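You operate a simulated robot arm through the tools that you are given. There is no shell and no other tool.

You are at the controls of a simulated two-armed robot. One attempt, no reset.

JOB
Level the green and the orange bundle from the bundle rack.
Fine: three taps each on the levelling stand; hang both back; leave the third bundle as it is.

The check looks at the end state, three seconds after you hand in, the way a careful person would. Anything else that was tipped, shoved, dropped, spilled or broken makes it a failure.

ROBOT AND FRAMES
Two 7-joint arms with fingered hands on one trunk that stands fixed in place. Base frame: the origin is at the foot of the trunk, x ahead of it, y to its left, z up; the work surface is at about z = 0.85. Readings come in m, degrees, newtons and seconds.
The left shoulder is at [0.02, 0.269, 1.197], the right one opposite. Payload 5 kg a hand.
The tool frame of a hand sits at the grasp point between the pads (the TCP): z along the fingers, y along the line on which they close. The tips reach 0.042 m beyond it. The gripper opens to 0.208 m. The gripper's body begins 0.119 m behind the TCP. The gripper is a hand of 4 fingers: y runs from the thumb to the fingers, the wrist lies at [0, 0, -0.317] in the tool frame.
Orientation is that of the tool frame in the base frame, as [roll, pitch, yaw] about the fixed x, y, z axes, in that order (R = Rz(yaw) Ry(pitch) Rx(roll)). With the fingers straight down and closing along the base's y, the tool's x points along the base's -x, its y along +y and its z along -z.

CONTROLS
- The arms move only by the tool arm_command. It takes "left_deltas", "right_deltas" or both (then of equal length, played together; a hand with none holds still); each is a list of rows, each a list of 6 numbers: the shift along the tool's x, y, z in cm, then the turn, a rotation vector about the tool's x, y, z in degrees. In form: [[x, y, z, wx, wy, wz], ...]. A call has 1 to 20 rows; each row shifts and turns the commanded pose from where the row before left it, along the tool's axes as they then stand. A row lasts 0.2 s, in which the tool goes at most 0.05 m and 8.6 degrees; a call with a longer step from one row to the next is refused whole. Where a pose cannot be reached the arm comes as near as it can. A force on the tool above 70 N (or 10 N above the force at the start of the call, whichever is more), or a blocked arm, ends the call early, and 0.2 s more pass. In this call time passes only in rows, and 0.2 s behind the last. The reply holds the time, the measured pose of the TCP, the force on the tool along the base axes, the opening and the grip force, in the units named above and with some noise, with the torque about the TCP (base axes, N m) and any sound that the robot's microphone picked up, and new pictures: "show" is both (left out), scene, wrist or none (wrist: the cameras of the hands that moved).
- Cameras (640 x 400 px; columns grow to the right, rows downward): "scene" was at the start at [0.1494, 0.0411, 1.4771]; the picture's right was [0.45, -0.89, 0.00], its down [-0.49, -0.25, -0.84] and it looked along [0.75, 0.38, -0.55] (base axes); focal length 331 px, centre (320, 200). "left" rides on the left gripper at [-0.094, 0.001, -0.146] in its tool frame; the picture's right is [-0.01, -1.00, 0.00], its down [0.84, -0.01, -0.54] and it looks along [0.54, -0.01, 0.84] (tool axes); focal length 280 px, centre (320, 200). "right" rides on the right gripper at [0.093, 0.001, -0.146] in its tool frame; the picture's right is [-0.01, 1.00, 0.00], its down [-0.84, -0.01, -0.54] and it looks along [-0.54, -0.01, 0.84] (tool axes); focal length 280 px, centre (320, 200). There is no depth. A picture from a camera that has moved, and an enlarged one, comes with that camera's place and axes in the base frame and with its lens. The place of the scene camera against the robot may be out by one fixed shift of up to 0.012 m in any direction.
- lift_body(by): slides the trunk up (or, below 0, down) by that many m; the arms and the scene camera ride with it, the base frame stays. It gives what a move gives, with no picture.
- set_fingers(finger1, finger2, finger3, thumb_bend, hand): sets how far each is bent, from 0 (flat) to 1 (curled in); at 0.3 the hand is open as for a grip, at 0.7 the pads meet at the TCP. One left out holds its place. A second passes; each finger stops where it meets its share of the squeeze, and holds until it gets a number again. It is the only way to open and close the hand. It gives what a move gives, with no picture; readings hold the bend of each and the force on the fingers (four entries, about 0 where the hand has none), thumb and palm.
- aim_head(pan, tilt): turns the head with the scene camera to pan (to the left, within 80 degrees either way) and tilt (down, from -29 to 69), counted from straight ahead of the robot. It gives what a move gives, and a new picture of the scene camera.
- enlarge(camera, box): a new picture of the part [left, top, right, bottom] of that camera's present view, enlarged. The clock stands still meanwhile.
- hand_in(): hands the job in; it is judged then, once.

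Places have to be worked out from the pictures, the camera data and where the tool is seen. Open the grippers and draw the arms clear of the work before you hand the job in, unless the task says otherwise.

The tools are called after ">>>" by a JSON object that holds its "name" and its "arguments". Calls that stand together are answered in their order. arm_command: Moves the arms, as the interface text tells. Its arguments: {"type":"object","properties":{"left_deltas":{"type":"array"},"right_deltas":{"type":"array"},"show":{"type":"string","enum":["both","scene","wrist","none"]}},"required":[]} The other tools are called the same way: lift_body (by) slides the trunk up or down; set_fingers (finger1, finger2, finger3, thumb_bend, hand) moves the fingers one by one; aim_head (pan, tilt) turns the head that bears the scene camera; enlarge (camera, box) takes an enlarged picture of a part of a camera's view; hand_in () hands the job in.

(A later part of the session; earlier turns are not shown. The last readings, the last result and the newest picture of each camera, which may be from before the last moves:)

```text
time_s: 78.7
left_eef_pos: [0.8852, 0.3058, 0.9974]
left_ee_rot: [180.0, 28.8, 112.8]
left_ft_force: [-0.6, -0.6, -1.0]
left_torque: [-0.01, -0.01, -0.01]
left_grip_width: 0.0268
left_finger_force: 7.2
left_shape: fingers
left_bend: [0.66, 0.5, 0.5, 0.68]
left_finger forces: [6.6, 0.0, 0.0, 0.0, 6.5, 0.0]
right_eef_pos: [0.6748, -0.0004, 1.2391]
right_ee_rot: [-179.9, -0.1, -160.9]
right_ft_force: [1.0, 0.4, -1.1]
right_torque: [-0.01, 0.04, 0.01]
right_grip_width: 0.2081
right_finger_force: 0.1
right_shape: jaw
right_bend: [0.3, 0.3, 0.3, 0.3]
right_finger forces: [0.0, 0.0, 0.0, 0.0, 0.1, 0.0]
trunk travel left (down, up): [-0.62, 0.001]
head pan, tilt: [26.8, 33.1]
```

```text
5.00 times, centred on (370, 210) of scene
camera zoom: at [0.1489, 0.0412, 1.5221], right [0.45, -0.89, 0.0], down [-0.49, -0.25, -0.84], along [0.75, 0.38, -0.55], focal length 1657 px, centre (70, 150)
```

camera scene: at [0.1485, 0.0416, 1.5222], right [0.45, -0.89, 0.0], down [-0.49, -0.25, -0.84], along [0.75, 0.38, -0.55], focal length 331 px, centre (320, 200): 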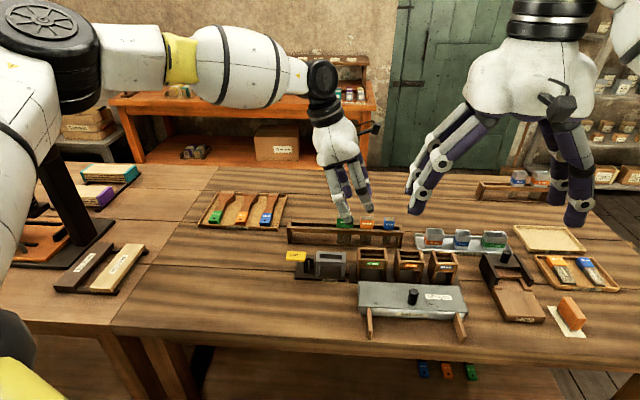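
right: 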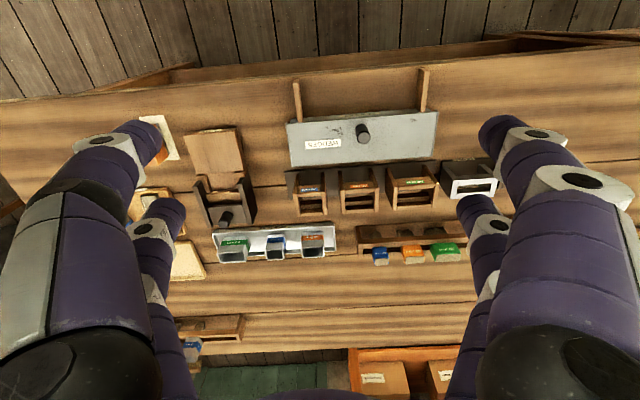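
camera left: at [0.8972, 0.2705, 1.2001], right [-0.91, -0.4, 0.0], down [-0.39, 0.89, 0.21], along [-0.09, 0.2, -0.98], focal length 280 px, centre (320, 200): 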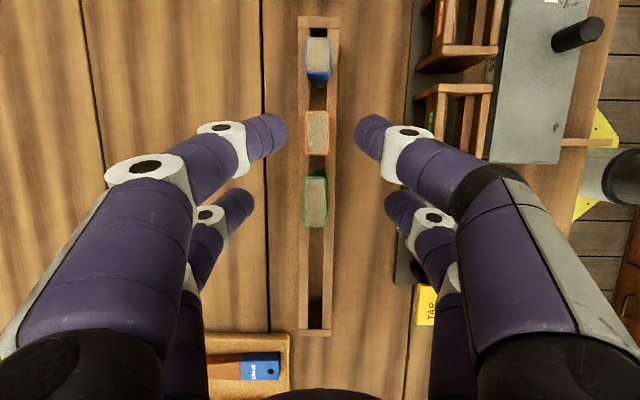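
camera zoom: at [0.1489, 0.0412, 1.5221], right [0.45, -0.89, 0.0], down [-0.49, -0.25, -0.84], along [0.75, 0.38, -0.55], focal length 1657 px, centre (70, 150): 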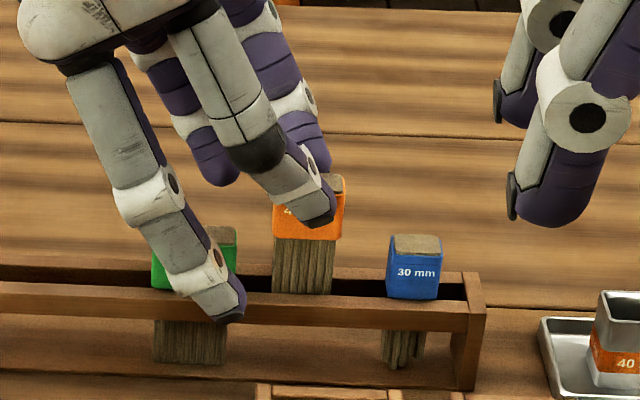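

Rising cleanly. Two more 2 cm steps.

>>> {"name": "arm_command", "arguments": {"left_deltas": [[-0.48, 0, -0.88, 0, 0, 0], [-0.48, 0, -0.88, 0, 0, 0], [0, 0, 0, 0, 0, 0]], "show": "none"}}

>>> {"name": "arm_command", "arguments": {"left_deltas": [[-0.48, 0, -0.88, 0, 0, 0], [-0.48, 0, -0.88, 0, 0, 0], [-0.48, 0, -0.88, 0, 0, 0], [0, 0, 0, 0, 0, 0]], "show": "none"}}

>>> {"name": "enlarge", "arguments": {"camera": "scene", "box": [320, 160, 410, 250]}}

```text
time_s: 79.5
left_eef_pos: [0.8851, 0.3049, 1.017]
left_ee_rot: [179.9, 28.8, 112.8]
left_ft_force: [0.6, 0.3, 0.3]
left_torque: [0.02, 0.0, -0.03]
left_grip_width: 0.0269
left_finger_force: 6.3
left_shape: fingers
left_bend: [0.66, 0.5, 0.5, 0.68]
left_finger forces: [6.6, 0.0, 0.1, 0.0, 6.6, 0.0]
right_eef_pos: [0.6763, -0.0008, 1.2386]
right_ee_rot: [-180.0, 0.0, -161.0]
right_ft_force: [0.6, -0.7, -0.4]
right_torque: [-0.03, 0.03, 0.0]
right_grip_width: 0.2078
right_finger_force: 0.0
right_shape: jaw
right_bend: [0.3, 0.3, 0.3, 0.3]
right_finger forces: [0.0, 0.0, 0.0, 0.1, 0.0, 0.0]
trunk travel left (down, up): [-0.62, 0.001]
head pan, tilt: [26.8, 33.1]
```

```text
time_s: 80.5
left_eef_pos: [0.8857, 0.3062, 1.0484]
left_ee_rot: [179.9, 28.8, 112.8]
left_ft_force: [1.6, -0.4, -1.2]
left_torque: [-0.03, 0.04, 0.01]
left_grip_width: 0.0264
left_finger_force: 7.1
left_shape: fingers
left_bend: [0.66, 0.5, 0.5, 0.68]
left_finger forces: [6.6, 0.0, 0.0, 0.1, 6.6, 0.0]
right_eef_pos: [0.6755, 0.0006, 1.2382]
right_ee_rot: [-180.0, 0.0, -160.9]
right_ft_force: [0.5, -0.2, -0.5]
right_torque: [-0.02, 0.04, 0.0]
right_grip_width: 0.2079
right_finger_force: 0.1
right_shape: jaw
right_bend: [0.3, 0.3, 0.3, 0.3]
right_finger forces: [0.0, 0.0, 0.0, 0.0, 0.0, 0.1]
trunk travel left (down, up): [-0.62, 0.001]
head pan, tilt: [26.8, 33.1]
```

```text
4.44 times, centred on (365, 205) of scene
camera zoom: at [0.1492, 0.0413, 1.522], right [0.45, -0.89, 0.0], down [-0.49, -0.25, -0.84], along [0.75, 0.38, -0.55], focal length 1473 px, centre (120, 178)
```

zoom: 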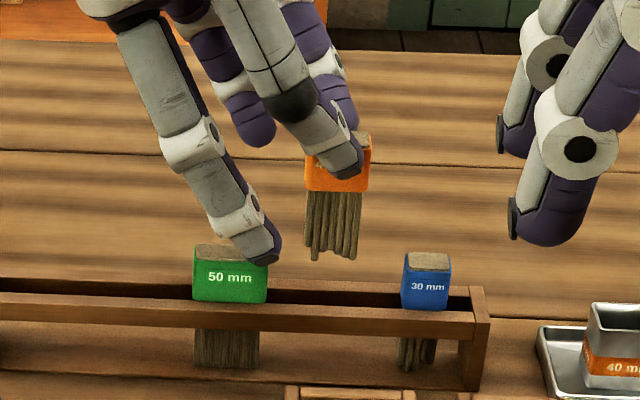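

Orange hangs clear with uneven bristles. I carry it through the corridor between rack and boxes: first 5 cm toward me, then left along the row, then over the stand.

>>> {"name": "arm_command", "arguments": {"left_deltas": [[0, -2.5, 0, 0, 0, 0], [0, -2.5, 0, 0, 0, 0], [2.16, 0, -1.19, 0, 0, 0], [2.16, 0, -1.19, 0, 0, 0], [2.16, 0, -1.19, 0, 0, 0], [2.16, 0, -1.19, 0, 0, 0], [0, -2.16, 0, 0, 0, 0], [0, -2.16, 0, 0, 0, 0], [0, -2.16, 0, 0, 0, 0], [0, -2.17, 0, 0, 0, 0], [0, 0, 0, 0, 0, 0]], "show": "both"}}

>>> {"name": "enlarge", "arguments": {"camera": "left", "box": [200, 40, 440, 190]}}

>>> {"name": "enlarge", "arguments": {"camera": "scene", "box": [280, 190, 376, 286]}}

>>> {"name": "enlarge", "arguments": {"camera": "right", "box": [400, 120, 520, 210]}}

```text
time_s: 82.9
left_eef_pos: [0.7209, 0.3443, 1.0478]
left_ee_rot: [179.8, 28.8, 112.8]
left_ft_force: [0.0, -0.3, -0.2]
left_torque: [0.01, 0.04, 0.04]
left_grip_width: 0.0268
left_finger_force: 6.0
left_shape: fingers
left_bend: [0.66, 0.5, 0.5, 0.68]
left_finger forces: [6.3, 0.0, 0.0, 0.0, 6.4, 0.1]
right_eef_pos: [0.6752, -0.0003, 1.2383]
right_ee_rot: [-180.0, 0.0, -161.0]
right_ft_force: [-0.6, 0.2, -1.4]
right_torque: [0.05, 0.05, -0.02]
right_grip_width: 0.2078
right_finger_force: 0.1
right_shape: jaw
right_bend: [0.3, 0.3, 0.3, 0.3]
right_finger forces: [0.0, 0.0, 0.1, 0.1, 0.0, 0.0]
trunk travel left (down, up): [-0.62, 0.001]
head pan, tilt: [26.8, 33.1]
camera scene: at [0.1491, 0.0409, 1.5221], right [0.45, -0.89, 0.0], down [-0.49, -0.25, -0.84], along [0.75, 0.38, -0.55], focal length 331 px, centre (320, 200)
camera left: at [0.7253, 0.3324, 1.2209], right [-0.92, -0.4, 0.01], down [-0.4, 0.91, 0.07], along [-0.03, 0.06, -1.0], focal length 280 px, centre (320, 200)
```

scene: 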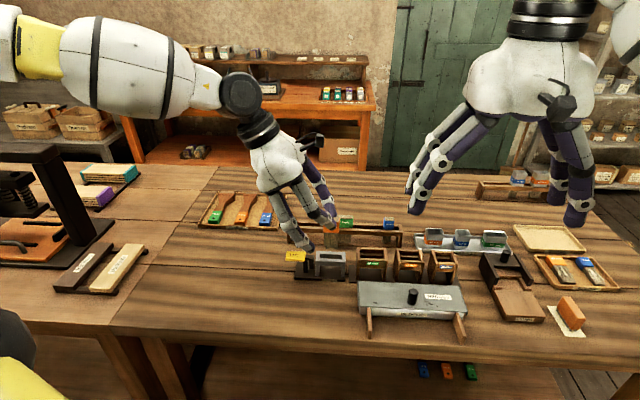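
left: 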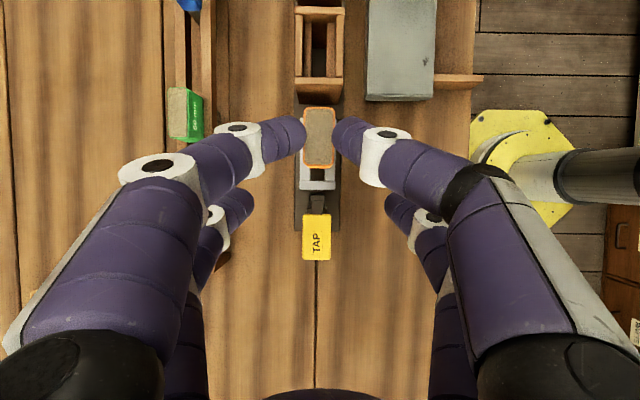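

```text
2.67 times, centred on (320, 115) of left
camera zoom: at [0.7253, 0.3324, 1.2209], right [-0.92, -0.4, 0.01], down [-0.4, 0.91, 0.07], along [-0.03, 0.06, -1.0], focal length 748 px, centre (320, 427)
```

zoom: 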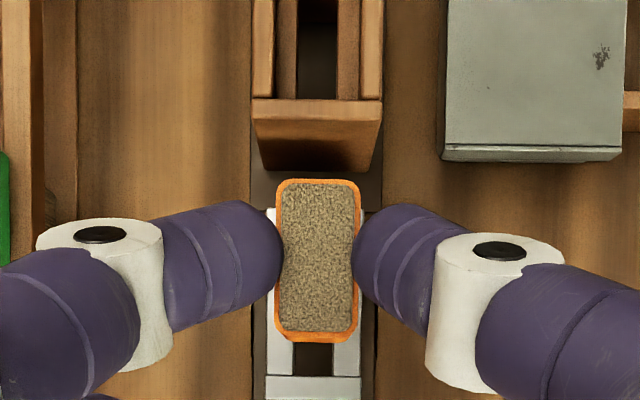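

```text
4.17 times, centred on (328, 238) of scene
camera zoom: at [0.1491, 0.0409, 1.5221], right [0.45, -0.89, 0.0], down [-0.49, -0.25, -0.84], along [0.75, 0.38, -0.55], focal length 1381 px, centre (287, 42)
```

zoom: 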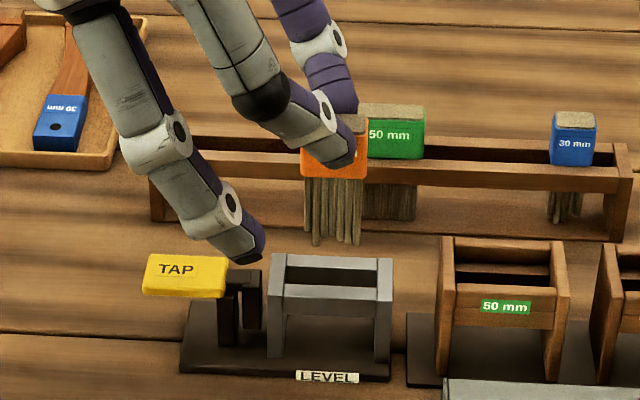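

```text
4.44 times, centred on (460, 165) of right
camera zoom: at [0.5871, -0.0294, 1.3839], right [-0.31, 0.95, 0.0], down [0.8, 0.26, 0.54], along [0.51, 0.17, -0.84], focal length 1246 px, centre (-302, 356)
```

zoom: 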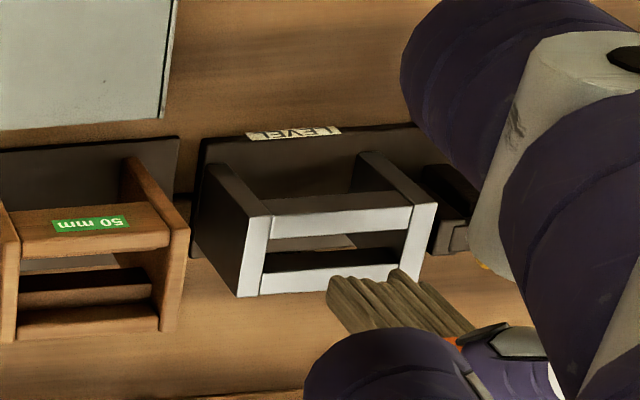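

Row alignment is right on. I zoom in closer to check the front-to-back alignment over the frame.

>>> {"name": "enlarge", "arguments": {"camera": "left", "box": [270, 95, 370, 195]}}

```text
4.00 times, centred on (320, 145) of left
camera zoom: at [0.7253, 0.3324, 1.2209], right [-0.92, -0.4, 0.01], down [-0.4, 0.91, 0.07], along [-0.03, 0.06, -1.0], focal length 1122 px, centre (320, 420)
```

zoom: 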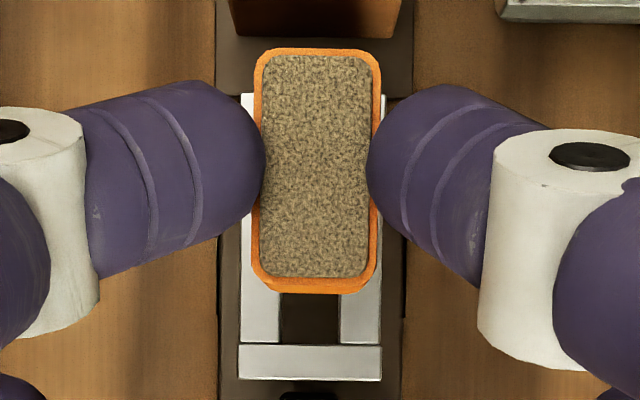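

The cap is about 1 mm too near; I shift +1 mm and lower 2.2 cm, then check the bristle ends at the slot.

>>> {"name": "arm_command", "arguments": {"left_deltas": [[0.53, 0.1, 0.96, 0, 0, 0], [0.53, 0, 0.96, 0, 0, 0], [0, 0, 0, 0, 0, 0]], "show": "none"}}

>>> {"name": "enlarge", "arguments": {"camera": "left", "box": [270, 95, 370, 195]}}

>>> {"name": "enlarge", "arguments": {"camera": "scene", "box": [300, 210, 370, 280]}}

>>> {"name": "enlarge", "arguments": {"camera": "right", "box": [410, 140, 506, 200]}}

```text
time_s: 83.7
left_eef_pos: [0.7218, 0.3444, 1.0251]
left_ee_rot: [179.8, 28.8, 112.8]
left_ft_force: [0.6, 0.3, -1.0]
left_torque: [0.01, 0.03, -0.02]
left_grip_width: 0.0267
left_finger_force: 6.0
left_shape: fingers
left_bend: [0.66, 0.5, 0.5, 0.68]
left_finger forces: [6.4, 0.0, 0.0, 0.1, 6.4, 0.0]
right_eef_pos: [0.6749, -0.0007, 1.238]
right_ee_rot: [179.9, 0.0, -161.0]
right_ft_force: [0.3, 0.3, 0.4]
right_torque: [0.0, -0.02, -0.01]
right_grip_width: 0.2078
right_finger_force: 0.1
right_shape: jaw
right_bend: [0.3, 0.3, 0.3, 0.3]
right_finger forces: [0.1, 0.1, 0.0, 0.0, 0.0, 0.1]
trunk travel left (down, up): [-0.62, 0.001]
head pan, tilt: [26.8, 33.1]
```

```text
4.00 times, centred on (320, 145) of left
camera zoom: at [0.7262, 0.3332, 1.1992], right [-0.92, -0.4, 0.0], down [-0.4, 0.91, 0.07], along [-0.03, 0.06, -1.0], focal length 1122 px, centre (320, 420)
```

zoom: 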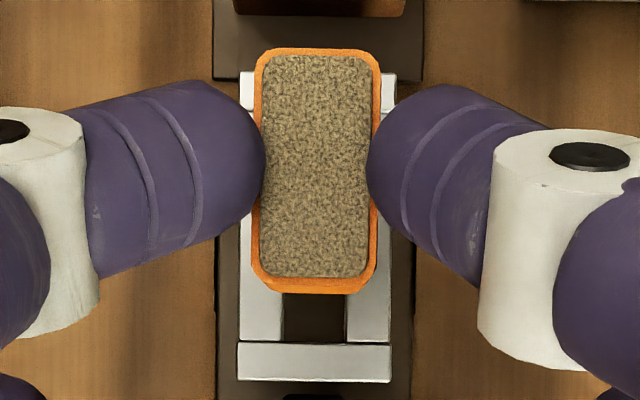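

```text
5.71 times, centred on (335, 245) of scene
camera zoom: at [0.1489, 0.0411, 1.5221], right [0.45, -0.89, 0.0], down [-0.49, -0.25, -0.84], along [0.75, 0.38, -0.55], focal length 1893 px, centre (234, -57)
```

zoom: 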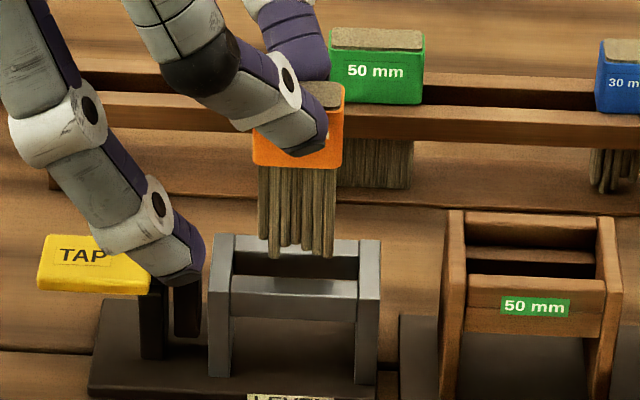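

```text
6.67 times, centred on (458, 170) of right
camera zoom: at [0.587, -0.0291, 1.3841], right [-0.31, 0.95, 0.0], down [0.8, 0.26, 0.54], along [0.51, 0.17, -0.84], focal length 1869 px, centre (-600, 400)
```

zoom: 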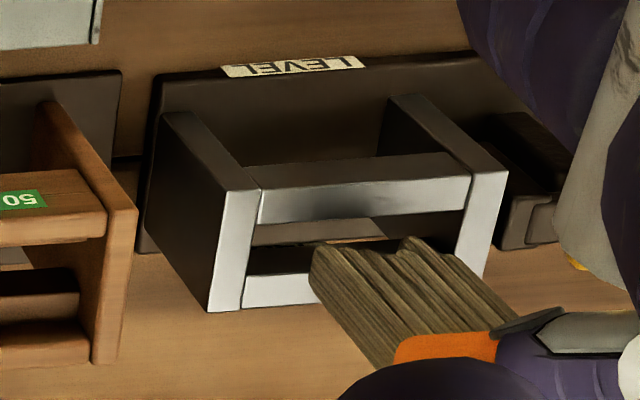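

Centred both ways, bristle ends just over the slot. I lower into the stand step by step.

>>> {"name": "arm_command", "arguments": {"left_deltas": [[0.48, 0, 0.88, 0, 0, 0], [0.48, 0, 0.88, 0, 0, 0], [0, 0, 0, 0, 0, 0]], "show": "none"}}

>>> {"name": "enlarge", "arguments": {"camera": "scene", "box": [300, 210, 370, 280]}}

>>> {"name": "enlarge", "arguments": {"camera": "right", "box": [410, 140, 506, 200]}}

```text
time_s: 84.5
left_eef_pos: [0.7214, 0.3429, 1.0053]
left_ee_rot: [179.7, 28.7, 113.0]
left_ft_force: [-0.2, -0.3, -0.4]
left_torque: [0.0, -0.01, -0.01]
left_grip_width: 0.0268
left_finger_force: 6.3
left_shape: fingers
left_bend: [0.66, 0.5, 0.5, 0.68]
left_finger forces: [6.5, 0.0, 0.0, 0.0, 6.3, 0.1]
right_eef_pos: [0.6749, 0.0008, 1.2382]
right_ee_rot: [-180.0, -0.1, -161.0]
right_ft_force: [0.6, 0.6, 0.5]
right_torque: [-0.01, -0.05, 0.05]
right_grip_width: 0.208
right_finger_force: 0.1
right_shape: jaw
right_bend: [0.3, 0.3, 0.3, 0.3]
right_finger forces: [0.1, 0.0, 0.0, 0.1, 0.0, 0.0]
trunk travel left (down, up): [-0.62, 0.001]
head pan, tilt: [26.8, 33.1]
```

```text
5.71 times, centred on (335, 245) of scene
camera zoom: at [0.1488, 0.0411, 1.5222], right [0.45, -0.89, 0.0], down [-0.49, -0.25, -0.84], along [0.75, 0.38, -0.55], focal length 1893 px, centre (234, -57)
```

zoom: 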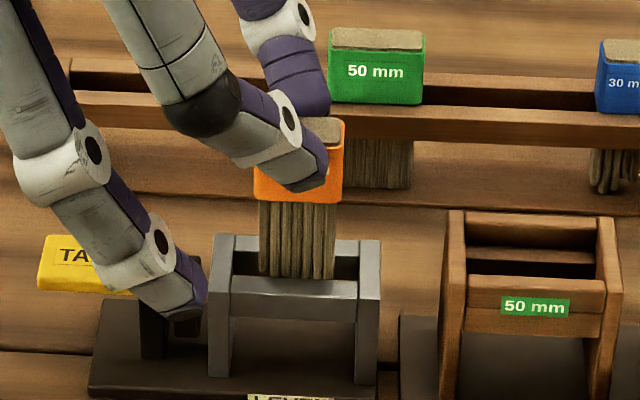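

```text
6.67 times, centred on (458, 170) of right
camera zoom: at [0.5868, -0.0291, 1.3842], right [-0.31, 0.95, 0.0], down [0.8, 0.26, 0.54], along [0.51, 0.17, -0.84], focal length 1869 px, centre (-600, 400)
```

zoom: 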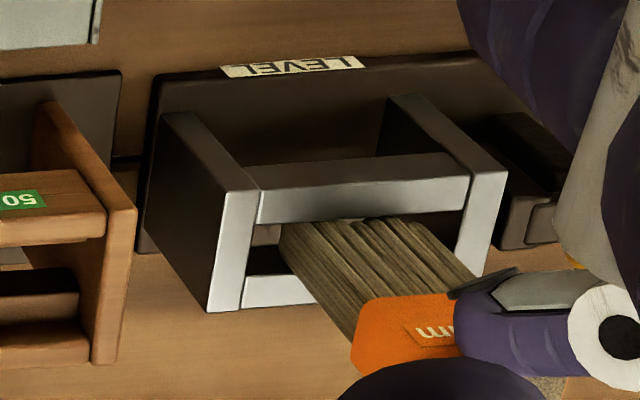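

Entering freely. Continuing down.

>>> {"name": "arm_command", "arguments": {"left_deltas": [[0.48, 0, 0.88, 0, 0, 0], [0.48, 0, 0.88, 0, 0, 0], [0, 0, 0, 0, 0, 0]], "show": "none"}}

>>> {"name": "arm_command", "arguments": {"left_deltas": [[0.34, 0, 0.61, 0, 0, 0], [0.34, 0, 0.61, 0, 0, 0], [0, 0, 0, 0, 0, 0]], "show": "none"}}

>>> {"name": "enlarge", "arguments": {"camera": "left", "box": [200, 40, 440, 190]}}

>>> {"name": "enlarge", "arguments": {"camera": "scene", "box": [300, 210, 370, 280]}}

```text
time_s: 85.3
left_eef_pos: [0.7218, 0.3436, 0.9854]
left_ee_rot: [179.8, 28.7, 112.9]
left_ft_force: [0.4, -0.4, -0.1]
left_torque: [0.04, 0.01, -0.01]
left_grip_width: 0.0268
left_finger_force: 6.0
left_shape: fingers
left_bend: [0.66, 0.5, 0.5, 0.68]
left_finger forces: [6.4, 0.0, 0.0, 0.0, 6.5, 0.1]
right_eef_pos: [0.6745, 0.0001, 1.2387]
right_ee_rot: [-180.0, -0.1, -161.1]
right_ft_force: [0.8, -0.4, 0.2]
right_torque: [-0.01, -0.03, -0.03]
right_grip_width: 0.2081
right_finger_force: 0.1
right_shape: jaw
right_bend: [0.3, 0.3, 0.3, 0.3]
right_finger forces: [0.1, 0.1, 0.0, 0.0, 0.1, 0.0]
trunk travel left (down, up): [-0.62, 0.001]
head pan, tilt: [26.8, 33.1]
```

```text
time_s: 86.1
left_eef_pos: [0.7218, 0.3441, 0.9717]
left_ee_rot: [179.8, 28.8, 112.8]
left_ft_force: [-0.2, -0.6, 0.3]
left_torque: [0.03, 0.01, 0.01]
left_grip_width: 0.0269
left_finger_force: 6.5
left_shape: fingers
left_bend: [0.66, 0.5, 0.5, 0.68]
left_finger forces: [6.4, 0.0, 0.0, 0.1, 6.4, 0.0]
right_eef_pos: [0.6756, -0.0002, 1.2391]
right_ee_rot: [180.0, 0.1, -161.0]
right_ft_force: [0.2, -1.4, 0.7]
right_torque: [-0.01, 0.02, 0.01]
right_grip_width: 0.2078
right_finger_force: 0.0
right_shape: jaw
right_bend: [0.3, 0.3, 0.3, 0.3]
right_finger forces: [0.0, 0.0, 0.0, 0.1, 0.1, 0.0]
trunk travel left (down, up): [-0.62, 0.001]
head pan, tilt: [26.8, 33.1]
```

```text
2.67 times, centred on (320, 115) of left
camera zoom: at [0.7259, 0.3327, 1.1459], right [-0.92, -0.4, 0.0], down [-0.4, 0.91, 0.07], along [-0.03, 0.06, -1.0], focal length 748 px, centre (320, 427)
```

zoom: 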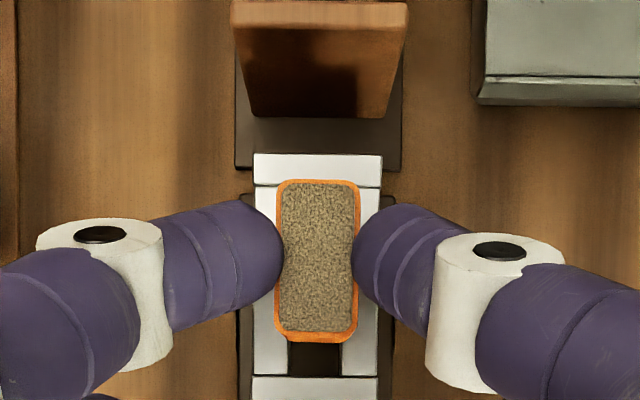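

```text
5.71 times, centred on (335, 245) of scene
camera zoom: at [0.1487, 0.041, 1.5222], right [0.45, -0.89, 0.0], down [-0.49, -0.25, -0.84], along [0.75, 0.38, -0.55], focal length 1893 px, centre (234, -57)
```

zoom: 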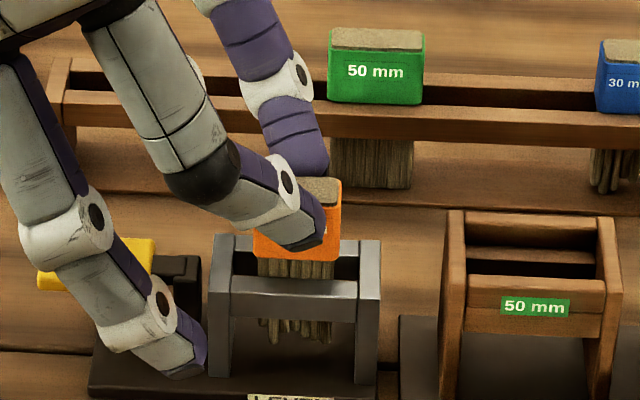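

Expected seating at about z≈0.962; I lower 7 mm and then in 2 mm steps.

>>> {"name": "arm_command", "arguments": {"left_deltas": [[0.17, 0, 0.31, 0, 0, 0], [0.17, 0, 0.3, 0, 0, 0], [0, 0, 0, 0, 0, 0]], "show": "none"}}

>>> {"name": "arm_command", "arguments": {"left_deltas": [[0.1, 0, 0.18, 0, 0, 0], [0, 0, 0, 0, 0, 0]], "show": "none"}}

>>> {"name": "enlarge", "arguments": {"camera": "scene", "box": [300, 210, 370, 280]}}

```text
time_s: 86.9
left_eef_pos: [0.7208, 0.343, 0.9652]
left_ee_rot: [179.7, 28.8, 113.0]
left_ft_force: [-0.1, 0.5, -0.1]
left_torque: [0.01, 0.02, 0.02]
left_grip_width: 0.0266
left_finger_force: 6.3
left_shape: fingers
left_bend: [0.66, 0.5, 0.5, 0.68]
left_finger forces: [6.4, 0.0, 0.0, 0.0, 6.5, 0.1]
right_eef_pos: [0.6741, -0.0006, 1.2389]
right_ee_rot: [180.0, -0.1, -161.0]
right_ft_force: [-0.3, -0.4, 0.5]
right_torque: [-0.01, -0.02, -0.03]
right_grip_width: 0.2079
right_finger_force: 0.0
right_shape: jaw
right_bend: [0.3, 0.3, 0.3, 0.3]
right_finger forces: [0.0, 0.1, 0.1, 0.0, 0.0, 0.1]
trunk travel left (down, up): [-0.62, 0.001]
head pan, tilt: [26.8, 33.1]
```

```text
time_s: 87.5
left_eef_pos: [0.7213, 0.3448, 0.9633]
left_ee_rot: [179.8, 28.7, 112.9]
left_ft_force: [0.0, 0.5, -1.2]
left_torque: [0.03, 0.0, 0.01]
left_grip_width: 0.0269
left_finger_force: 6.4
left_shape: fingers
left_bend: [0.66, 0.5, 0.5, 0.68]
left_finger forces: [6.5, 0.0, 0.0, 0.0, 6.4, 0.0]
right_eef_pos: [0.6749, -0.0001, 1.24]
right_ee_rot: [180.0, 0.0, -160.9]
right_ft_force: [0.5, -0.3, -0.4]
right_torque: [-0.01, -0.02, 0.02]
right_grip_width: 0.2079
right_finger_force: 0.1
right_shape: jaw
right_bend: [0.3, 0.3, 0.3, 0.3]
right_finger forces: [0.0, 0.0, 0.0, 0.0, 0.0, 0.0]
trunk travel left (down, up): [-0.62, 0.001]
head pan, tilt: [26.8, 33.1]
```

```text
5.71 times, centred on (335, 245) of scene
camera zoom: at [0.1488, 0.0411, 1.5222], right [0.45, -0.89, 0.0], down [-0.49, -0.25, -0.84], along [0.75, 0.38, -0.55], focal length 1893 px, centre (234, -57)
```

zoom: 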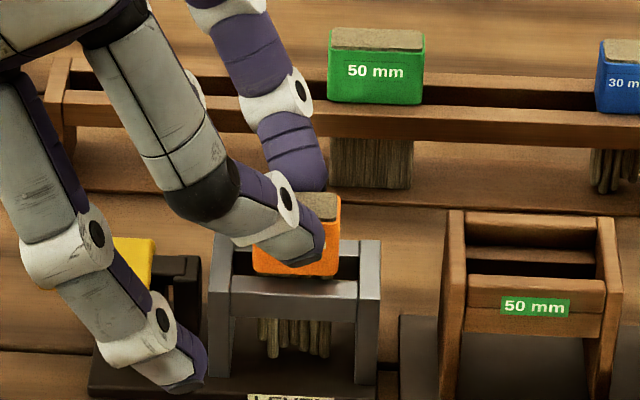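

>>> {"name": "arm_command", "arguments": {"left_deltas": [[0.1, 0, 0.18, 0, 0, 0], [0, 0, 0, 0, 0, 0]], "show": "none"}}

```text
time_s: 88.1
left_eef_pos: [0.7208, 0.3437, 0.9629]
left_ee_rot: [179.8, 28.8, 112.9]
left_ft_force: [0.0, 0.5, 5.1]
left_torque: [-0.14, -0.1, 0.01]
left_grip_width: 0.0268
left_finger_force: 7.2
left_shape: fingers
left_bend: [0.66, 0.5, 0.5, 0.68]
left_finger forces: [7.4, 0.0, 0.1, 0.1, 7.4, 0.0]
right_eef_pos: [0.6741, -0.0016, 1.2385]
right_ee_rot: [179.9, 0.1, -161.0]
right_ft_force: [-1.4, -0.3, 0.4]
right_torque: [0.0, -0.02, -0.01]
right_grip_width: 0.208
right_finger_force: 0.1
right_shape: jaw
right_bend: [0.3, 0.3, 0.3, 0.3]
right_finger forces: [0.1, 0.0, 0.1, 0.0, 0.0, 0.0]
trunk travel left (down, up): [-0.62, 0.001]
head pan, tilt: [26.8, 33.1]
```

The stand now carries orange (5 N up at z≈0.963). I release in two small stages, with the fingers opening evenly.

>>> {"name": "set_fingers", "arguments": {"hand": "left", "finger1": 0.65, "thumb_bend": 0.665}}

>>> {"name": "set_fingers", "arguments": {"hand": "left", "finger1": 0.63, "thumb_bend": 0.645}}

>>> {"name": "enlarge", "arguments": {"camera": "left", "box": [200, 40, 440, 190]}}

>>> {"name": "enlarge", "arguments": {"camera": "scene", "box": [300, 210, 370, 280]}}

```text
time_s: 89.1
left_eef_pos: [0.7231, 0.3448, 0.9609]
left_ee_rot: [179.9, 28.8, 113.0]
left_ft_force: [-0.5, -0.6, 0.9]
left_torque: [0.03, -0.01, 0.01]
left_grip_width: 0.032
left_finger_force: 0.1
left_shape: fingers
left_bend: [0.65, 0.5, 0.5, 0.66]
left_finger forces: [0.1, 0.0, 0.0, 0.0, 0.0, 0.1]
right_eef_pos: [0.6758, 0.0008, 1.239]
right_ee_rot: [179.9, 0.0, -161.0]
right_ft_force: [0.2, 0.1, 1.1]
right_torque: [0.0, 0.0, 0.04]
right_grip_width: 0.2077
right_finger_force: 0.0
right_shape: jaw
right_bend: [0.3, 0.3, 0.3, 0.3]
right_finger forces: [0.0, 0.0, 0.0, 0.0, 0.0, 0.1]
trunk travel left (down, up): [-0.62, 0.001]
head pan, tilt: [26.8, 33.1]
```

```text
time_s: 90.1
left_eef_pos: [0.7214, 0.3441, 0.9612]
left_ee_rot: [179.9, 28.8, 112.9]
left_ft_force: [0.3, 0.1, 0.8]
left_torque: [-0.01, 0.0, 0.02]
left_grip_width: 0.0421
left_finger_force: 0.1
left_shape: fingers
left_bend: [0.63, 0.5, 0.5, 0.64]
left_finger forces: [0.0, 0.0, 0.0, 0.1, 0.0, 0.0]
right_eef_pos: [0.675, 0.0005, 1.238]
right_ee_rot: [180.0, -0.1, -161.0]
right_ft_force: [0.2, -0.5, -0.6]
right_torque: [0.0, -0.01, 0.01]
right_grip_width: 0.2079
right_finger_force: 0.0
right_shape: jaw
right_bend: [0.3, 0.3, 0.3, 0.3]
right_finger forces: [0.0, 0.0, 0.0, 0.0, 0.1, 0.0]
trunk travel left (down, up): [-0.62, 0.001]
head pan, tilt: [26.8, 33.1]
```

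```text
2.67 times, centred on (320, 115) of left
camera zoom: at [0.7261, 0.333, 1.1345], right [-0.92, -0.4, 0.0], down [-0.4, 0.91, 0.07], along [-0.03, 0.06, -1.0], focal length 748 px, centre (320, 427)
```

zoom: 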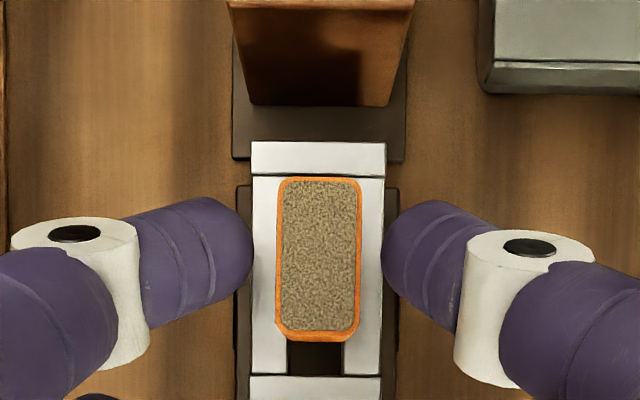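

```text
5.71 times, centred on (335, 245) of scene
camera zoom: at [0.1488, 0.0411, 1.5222], right [0.45, -0.89, 0.0], down [-0.49, -0.25, -0.84], along [0.75, 0.38, -0.55], focal length 1893 px, centre (234, -57)
```

zoom: 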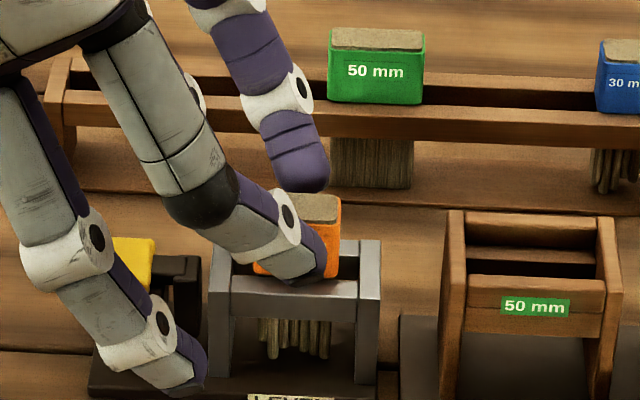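

Orange stands centred in the frame. I rise, go back to the 20° lean used for tapping, and move over the TAP pad, then close the poker tips.

>>> {"name": "arm_command", "arguments": {"left_deltas": [[-0.48, 0, -0.88, 0, 0, 0], [-0.48, 0, -0.88, 0, 0, 0], [-1.2, 0, -2.19, 0, 0, 0], [-1.2, 0, -2.19, 0, 0, 0], [0, 0, 0, 0, 4.3, 0], [0, 0, 0, 0, 4.3, 0], [2.85, 0.07, -1.05, 0, 0, 0], [2.85, 0.07, -1.05, 0, 0, 0], [2.85, 0.07, -1.05, 0, 0, 0], [0, 0, 0, 0, 0, 0]], "show": "none"}}

>>> {"name": "set_fingers", "arguments": {"hand": "left", "finger1": 0.7, "thumb_bend": 0.7}}

>>> {"name": "enlarge", "arguments": {"camera": "left", "box": [200, 40, 440, 190]}}

>>> {"name": "enlarge", "arguments": {"camera": "scene", "box": [280, 200, 400, 290]}}

```text
time_s: 92.3
left_eef_pos: [0.6879, 0.4277, 1.0309]
left_ee_rot: [179.8, 20.0, 112.9]
left_ft_force: [1.1, -0.9, -0.5]
left_torque: [0.14, 0.07, 0.02]
left_grip_width: 0.0418
left_finger_force: 0.0
left_shape: fingers
left_bend: [0.63, 0.5, 0.5, 0.64]
left_finger forces: [0.0, 0.0, 0.1, 0.0, 0.0, 0.1]
right_eef_pos: [0.6763, -0.0023, 1.2383]
right_ee_rot: [179.9, 0.0, -161.1]
right_ft_force: [0.2, -1.9, -0.6]
right_torque: [0.13, 0.04, -0.01]
right_grip_width: 0.2079
right_finger_force: 0.0
right_shape: jaw
right_bend: [0.3, 0.3, 0.3, 0.3]
right_finger forces: [0.0, 0.1, 0.1, 0.0, 0.0, 0.0]
trunk travel left (down, up): [-0.62, 0.001]
head pan, tilt: [26.8, 33.1]
```

```text
time_s: 93.3
left_eef_pos: [0.6872, 0.4299, 1.0299]
left_ee_rot: [180.0, 20.3, 112.8]
left_ft_force: [0.0, 0.0, -0.1]
left_torque: [-0.02, -0.01, 0.0]
left_grip_width: 0.011
left_finger_force: 0.1
left_shape: fingers
left_bend: [0.7, 0.5, 0.5, 0.7]
left_finger forces: [0.0, 0.1, 0.0, 0.0, 0.1, 0.1]
right_eef_pos: [0.674, 0.0005, 1.2395]
right_ee_rot: [180.0, 0.1, -161.0]
right_ft_force: [-0.6, 0.1, 0.2]
right_torque: [-0.02, 0.01, -0.03]
right_grip_width: 0.2077
right_finger_force: 0.1
right_shape: jaw
right_bend: [0.3, 0.3, 0.3, 0.3]
right_finger forces: [0.0, 0.0, 0.0, 0.0, 0.0, 0.0]
trunk travel left (down, up): [-0.62, 0.001]
head pan, tilt: [26.8, 33.1]
```

```text
2.67 times, centred on (320, 115) of left
camera zoom: at [0.702, 0.3945, 1.2003], right [-0.92, -0.4, 0.0], down [-0.39, 0.89, 0.21], along [-0.09, 0.2, -0.98], focal length 748 px, centre (320, 427)
```

zoom: 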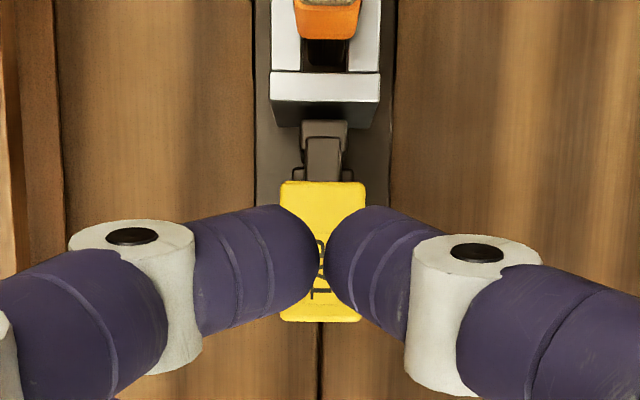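

```text
4.44 times, centred on (340, 245) of scene
camera zoom: at [0.1488, 0.0412, 1.5222], right [0.45, -0.89, 0.0], down [-0.49, -0.25, -0.84], along [0.75, 0.38, -0.55], focal length 1473 px, centre (231, 0)
```

zoom: 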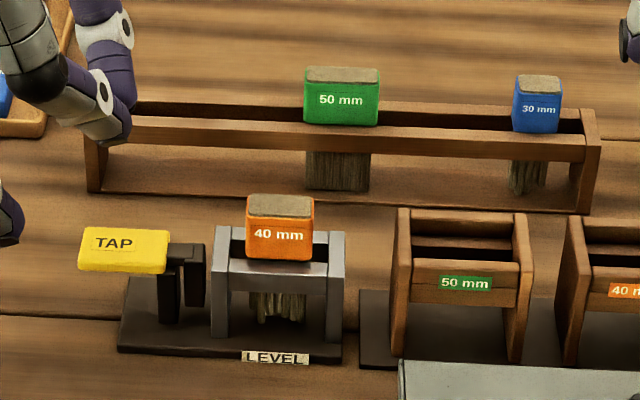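

Orange sits in the stand with ragged bristles; the pad is centred under the tips. I descend to just above the pad (z≈0.957).

>>> {"name": "arm_command", "arguments": {"left_deltas": [[0.84, 0, 2.29, 0, 0, 0], [0.84, 0, 2.29, 0, 0, 0], [0.84, 0, 2.29, 0, 0, 0], [0, 0, 0, 0, 0, 0]], "show": "none"}}

>>> {"name": "enlarge", "arguments": {"camera": "scene", "box": [280, 210, 360, 290]}}

```text
time_s: 94.3
left_eef_pos: [0.6886, 0.4284, 0.9581]
left_ee_rot: [179.8, 20.2, 112.8]
left_ft_force: [-0.1, 0.6, 1.3]
left_torque: [0.05, -0.04, 0.02]
left_grip_width: 0.0108
left_finger_force: 0.0
left_shape: fingers
left_bend: [0.7, 0.5, 0.5, 0.7]
left_finger forces: [0.0, 0.1, 0.0, 0.0, 0.0, 0.0]
right_eef_pos: [0.6742, -0.0014, 1.2392]
right_ee_rot: [-179.9, 0.0, -160.9]
right_ft_force: [-0.5, -0.6, 0.7]
right_torque: [0.05, -0.06, -0.02]
right_grip_width: 0.2079
right_finger_force: 0.1
right_shape: jaw
right_bend: [0.3, 0.3, 0.3, 0.3]
right_finger forces: [0.0, 0.0, 0.0, 0.0, 0.1, 0.0]
trunk travel left (down, up): [-0.62, 0.001]
head pan, tilt: [26.8, 33.1]
```

```text
5.00 times, centred on (320, 250) of scene
camera zoom: at [0.1482, 0.0407, 1.5223], right [0.45, -0.89, 0.0], down [-0.49, -0.25, -0.84], along [0.75, 0.38, -0.55], focal length 1657 px, centre (320, -50)
```

zoom: 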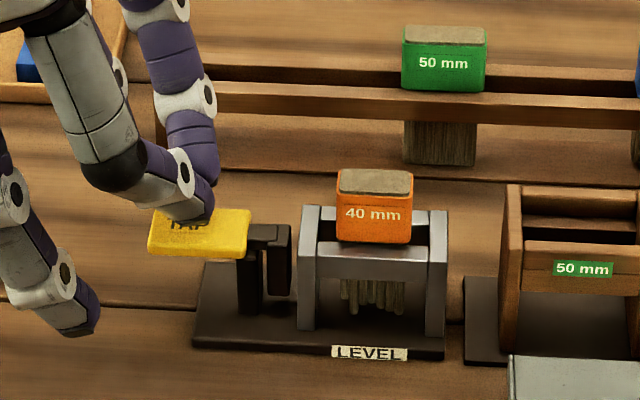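

Tap one on orange: press down 2.2 cm, then release.

>>> {"name": "arm_command", "arguments": {"left_deltas": [[0.38, 0, 1.03, 0, 0, 0], [0.38, 0, 1.03, 0, 0, 0], [0, 0, 0, 0, 0, 0]], "show": "none"}}

>>> {"name": "arm_command", "arguments": {"left_deltas": [[-0.38, 0, -1.03, 0, 0, 0], [-0.38, 0, -1.03, 0, 0, 0], [0, 0, 0, 0, 0, 0]], "show": "none"}}

>>> {"name": "enlarge", "arguments": {"camera": "scene", "box": [280, 210, 360, 290]}}

```text
time_s: 95.1
left_eef_pos: [0.6885, 0.4289, 0.9353]
left_ee_rot: [179.8, 20.2, 112.8]
left_ft_force: [-2.6, 2.3, 7.4]
left_torque: [-0.18, 0.01, -0.07]
left_grip_width: 0.0099
left_finger_force: 3.9
left_shape: fingers
left_bend: [0.7, 0.5, 0.5, 0.7]
left_finger forces: [2.0, 0.1, 0.0, 0.0, 5.7, 0.0]
right_eef_pos: [0.6749, -0.0004, 1.2389]
right_ee_rot: [180.0, 0.0, -161.0]
right_ft_force: [-0.5, 0.0, 0.0]
right_torque: [0.01, -0.01, 0.01]
right_grip_width: 0.2079
right_finger_force: 0.1
right_shape: jaw
right_bend: [0.3, 0.3, 0.3, 0.3]
right_finger forces: [0.0, 0.1, 0.0, 0.0, 0.1, 0.0]
trunk travel left (down, up): [-0.62, 0.001]
head pan, tilt: [26.8, 33.1]
heard: click
```

```text
time_s: 95.9
left_eef_pos: [0.687, 0.4296, 0.9575]
left_ee_rot: [179.9, 20.2, 112.9]
left_ft_force: [0.4, -1.1, 0.2]
left_torque: [0.0, 0.03, -0.01]
left_grip_width: 0.0104
left_finger_force: 0.0
left_shape: fingers
left_bend: [0.7, 0.5, 0.5, 0.7]
left_finger forces: [0.0, 0.0, 0.0, 0.0, 0.0, 0.0]
right_eef_pos: [0.6749, -0.0, 1.239]
right_ee_rot: [180.0, 0.0, -161.1]
right_ft_force: [0.2, -0.2, -1.0]
right_torque: [0.0, -0.03, 0.02]
right_grip_width: 0.2079
right_finger_force: 0.1
right_shape: jaw
right_bend: [0.3, 0.3, 0.3, 0.3]
right_finger forces: [0.0, 0.0, 0.0, 0.0, 0.0, 0.1]
trunk travel left (down, up): [-0.62, 0.001]
head pan, tilt: [26.8, 33.1]
```

```text
5.00 times, centred on (320, 250) of scene
camera zoom: at [0.1487, 0.0411, 1.5221], right [0.45, -0.89, 0.0], down [-0.49, -0.25, -0.84], along [0.75, 0.38, -0.55], focal length 1657 px, centre (320, -50)
```

zoom: 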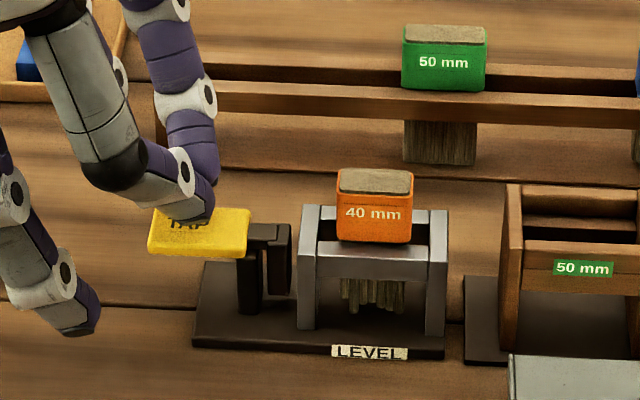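

One click heard, pad back up. Tap two.

>>> {"name": "arm_command", "arguments": {"left_deltas": [[0.37, 0, 1.0, 0, 0, 0], [0.37, 0, 1.0, 0, 0, 0], [0, 0, 0, 0, 0, 0]], "show": "none"}}

>>> {"name": "arm_command", "arguments": {"left_deltas": [[-0.37, 0, -1.0, 0, 0, 0], [-0.37, 0, -1.0, 0, 0, 0], [0, 0, 0, 0, 0, 0]], "show": "none"}}

>>> {"name": "enlarge", "arguments": {"camera": "scene", "box": [280, 210, 360, 290]}}

```text
time_s: 96.7
left_eef_pos: [0.6879, 0.4298, 0.9366]
left_ee_rot: [179.9, 20.3, 112.9]
left_ft_force: [-1.8, 0.5, 2.3]
left_torque: [-0.06, 0.01, -0.04]
left_grip_width: 0.01
left_finger_force: 0.5
left_shape: fingers
left_bend: [0.7, 0.5, 0.5, 0.7]
left_finger forces: [0.5, 0.0, 0.0, 0.0, 1.6, 0.0]
right_eef_pos: [0.675, -0.0002, 1.2386]
right_ee_rot: [180.0, 0.0, -160.9]
right_ft_force: [-0.5, -1.2, 0.3]
right_torque: [-0.04, -0.01, 0.06]
right_grip_width: 0.2079
right_finger_force: 0.1
right_shape: jaw
right_bend: [0.3, 0.3, 0.3, 0.3]
right_finger forces: [0.0, 0.0, 0.0, 0.0, 0.0, 0.0]
trunk travel left (down, up): [-0.62, 0.001]
head pan, tilt: [26.8, 33.1]
heard: click
```

```text
time_s: 97.5
left_eef_pos: [0.6882, 0.4291, 0.9568]
left_ee_rot: [180.0, 20.2, 112.9]
left_ft_force: [-0.6, -0.7, -0.4]
left_torque: [0.0, -0.03, 0.01]
left_grip_width: 0.0105
left_finger_force: 0.1
left_shape: fingers
left_bend: [0.7, 0.5, 0.5, 0.7]
left_finger forces: [0.0, 0.0, 0.1, 0.0, 0.1, 0.1]
right_eef_pos: [0.675, -0.0003, 1.2369]
right_ee_rot: [180.0, 0.0, -161.1]
right_ft_force: [-0.2, -0.2, -0.1]
right_torque: [-0.02, -0.03, 0.04]
right_grip_width: 0.2079
right_finger_force: 0.1
right_shape: jaw
right_bend: [0.3, 0.3, 0.3, 0.3]
right_finger forces: [0.0, 0.0, 0.0, 0.0, 0.0, 0.0]
trunk travel left (down, up): [-0.62, 0.001]
head pan, tilt: [26.8, 33.1]
```

```text
5.00 times, centred on (320, 250) of scene
camera zoom: at [0.1488, 0.0411, 1.5221], right [0.45, -0.89, 0.0], down [-0.49, -0.25, -0.84], along [0.75, 0.38, -0.55], focal length 1657 px, centre (320, -50)
```

zoom: 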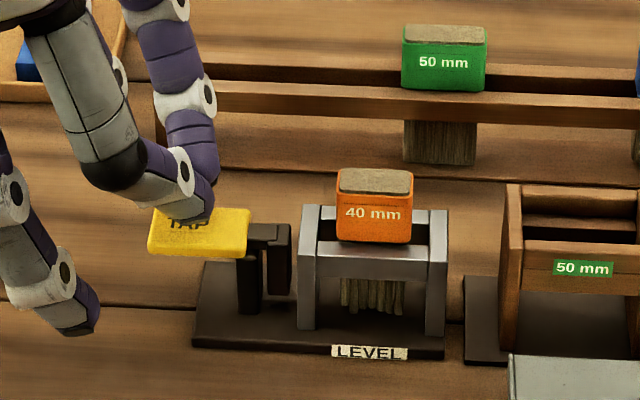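

Second click, bristles evener. Third and last tap on orange.

>>> {"name": "arm_command", "arguments": {"left_deltas": [[0.37, 0, 1.0, 0, 0, 0], [0.37, 0, 1.0, 0, 0, 0], [0, 0, 0, 0, 0, 0]], "show": "none"}}

>>> {"name": "arm_command", "arguments": {"left_deltas": [[-0.37, 0, -1.0, 0, 0, 0], [-0.37, 0, -1.0, 0, 0, 0], [0, 0, 0, 0, 0, 0]], "show": "none"}}

>>> {"name": "enlarge", "arguments": {"camera": "scene", "box": [280, 210, 360, 290]}}

```text
time_s: 98.3
left_eef_pos: [0.6867, 0.4298, 0.9357]
left_ee_rot: [179.9, 20.1, 112.9]
left_ft_force: [-1.1, 1.1, 0.6]
left_torque: [-0.02, -0.02, 0.0]
left_grip_width: 0.0105
left_finger_force: 1.2
left_shape: fingers
left_bend: [0.7, 0.5, 0.5, 0.7]
left_finger forces: [0.5, 0.0, 0.0, 0.1, 1.6, 0.0]
right_eef_pos: [0.6741, -0.0003, 1.2385]
right_ee_rot: [179.9, 0.0, -160.9]
right_ft_force: [0.1, 0.4, -0.5]
right_torque: [0.01, -0.01, 0.03]
right_grip_width: 0.2078
right_finger_force: 0.1
right_shape: jaw
right_bend: [0.3, 0.3, 0.3, 0.3]
right_finger forces: [0.0, 0.1, 0.0, 0.1, 0.0, 0.0]
trunk travel left (down, up): [-0.62, 0.001]
head pan, tilt: [26.8, 33.1]
heard: click
```

```text
time_s: 99.1
left_eef_pos: [0.6882, 0.4294, 0.958]
left_ee_rot: [179.9, 20.2, 112.9]
left_ft_force: [-1.2, -1.0, 0.0]
left_torque: [0.02, -0.02, -0.02]
left_grip_width: 0.0105
left_finger_force: 0.1
left_shape: fingers
left_bend: [0.7, 0.5, 0.5, 0.7]
left_finger forces: [0.0, 0.0, 0.1, 0.0, 0.0, 0.1]
right_eef_pos: [0.6747, 0.0009, 1.239]
right_ee_rot: [180.0, 0.0, -161.0]
right_ft_force: [-0.6, -0.8, -0.4]
right_torque: [0.0, 0.0, -0.01]
right_grip_width: 0.2077
right_finger_force: 0.1
right_shape: jaw
right_bend: [0.3, 0.3, 0.3, 0.3]
right_finger forces: [0.0, 0.0, 0.0, 0.1, 0.1, 0.0]
trunk travel left (down, up): [-0.62, 0.001]
head pan, tilt: [26.8, 33.1]
```

```text
5.00 times, centred on (320, 250) of scene
camera zoom: at [0.1488, 0.0411, 1.5221], right [0.45, -0.89, 0.0], down [-0.49, -0.25, -0.84], along [0.75, 0.38, -0.55], focal length 1657 px, centre (320, -50)
```

zoom: 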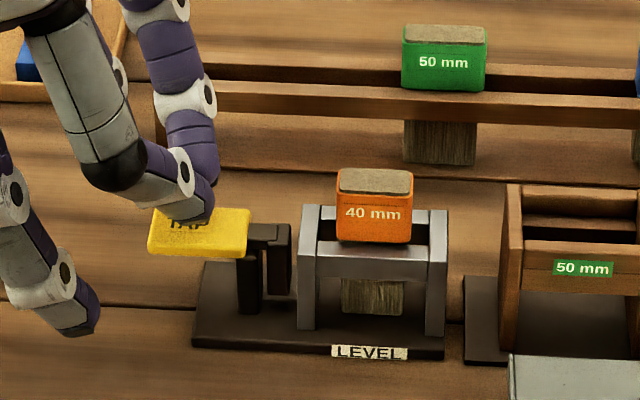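

Orange's bristles are level after exactly three clicks. I rise, lean back to 29°, open the pinch and return above orange.

>>> {"name": "arm_command", "arguments": {"left_deltas": [[-0.86, 0, -2.35, 0, 0, 0], [-0.86, 0, -2.35, 0, 0, 0], [-0.8, 0, -2.18, 0, 0, 0], [0, 0, 0, 0, -4.3, 0], [0, 0, 0, 0, -4.3, 0], [0, 0, 0, 0, 0, 0]], "show": "none"}}

>>> {"name": "set_fingers", "arguments": {"hand": "left", "finger1": 0.61, "thumb_bend": 0.61}}

>>> {"name": "arm_command", "arguments": {"left_deltas": [[-2.67, -0.08, 1.47, 0, 0, 0], [-2.67, -0.08, 1.47, 0, 0, 0], [-2.67, -0.07, 1.47, 0, 0, 0], [0, 0, 0, 0, 0, 0]], "show": "none"}}

>>> {"name": "enlarge", "arguments": {"camera": "left", "box": [200, 40, 440, 190]}}

```text
time_s: 100.5
left_eef_pos: [0.6882, 0.4284, 1.0309]
left_ee_rot: [179.8, 28.8, 113.0]
left_ft_force: [0.0, -0.4, 0.0]
left_torque: [-0.04, 0.0, 0.0]
left_grip_width: 0.0103
left_finger_force: 0.0
left_shape: fingers
left_bend: [0.7, 0.5, 0.5, 0.7]
left_finger forces: [0.0, 0.1, 0.1, 0.0, 0.1, 0.0]
right_eef_pos: [0.6747, 0.0002, 1.2386]
right_ee_rot: [180.0, 0.0, -161.1]
right_ft_force: [0.5, -0.4, 0.6]
right_torque: [0.03, 0.05, 0.02]
right_grip_width: 0.2082
right_finger_force: 0.2
right_shape: jaw
right_bend: [0.3, 0.3, 0.3, 0.3]
right_finger forces: [0.1, 0.0, 0.0, 0.1, 0.1, 0.0]
trunk travel left (down, up): [-0.62, 0.001]
head pan, tilt: [26.8, 33.1]
```

```text
time_s: 101.5
left_eef_pos: [0.6871, 0.4292, 1.0308]
left_ee_rot: [179.9, 28.8, 112.9]
left_ft_force: [-0.3, 0.7, -0.4]
left_torque: [0.0, -0.04, 0.02]
left_grip_width: 0.0544
left_finger_force: 0.1
left_shape: fingers
left_bend: [0.61, 0.5, 0.5, 0.61]
left_finger forces: [0.0, 0.0, 0.0, 0.0, 0.1, 0.0]
right_eef_pos: [0.6738, -0.0005, 1.2388]
right_ee_rot: [180.0, 0.0, -161.0]
right_ft_force: [-0.4, 0.8, 0.0]
right_torque: [0.03, 0.01, 0.06]
right_grip_width: 0.2081
right_finger_force: 0.1
right_shape: jaw
right_bend: [0.3, 0.3, 0.3, 0.3]
right_finger forces: [0.0, 0.1, 0.0, 0.0, 0.0, 0.1]
trunk travel left (down, up): [-0.62, 0.001]
head pan, tilt: [26.8, 33.1]
```

```text
time_s: 102.5
left_eef_pos: [0.7204, 0.3441, 1.0309]
left_ee_rot: [179.9, 28.8, 113.0]
left_ft_force: [-0.5, 0.5, 0.1]
left_torque: [-0.11, -0.01, 0.02]
left_grip_width: 0.0548
left_finger_force: 0.0
left_shape: fingers
left_bend: [0.61, 0.5, 0.5, 0.61]
left_finger forces: [0.0, 0.0, 0.1, 0.1, 0.1, 0.1]
right_eef_pos: [0.6752, 0.0011, 1.239]
right_ee_rot: [180.0, 0.0, -160.9]
right_ft_force: [-0.5, 0.1, -0.3]
right_torque: [-0.16, -0.07, -0.01]
right_grip_width: 0.208
right_finger_force: 0.0
right_shape: jaw
right_bend: [0.3, 0.3, 0.3, 0.3]
right_finger forces: [0.0, 0.0, 0.0, 0.0, 0.0, 0.0]
trunk travel left (down, up): [-0.62, 0.001]
head pan, tilt: [26.8, 33.1]
```

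```text
2.67 times, centred on (320, 115) of left
camera zoom: at [0.7247, 0.3342, 1.2051], right [-0.92, -0.4, 0.0], down [-0.4, 0.91, 0.07], along [-0.03, 0.06, -1.0], focal length 748 px, centre (320, 427)
```

zoom: 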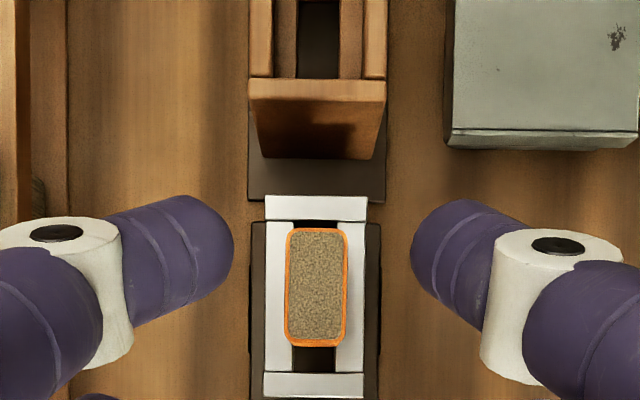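

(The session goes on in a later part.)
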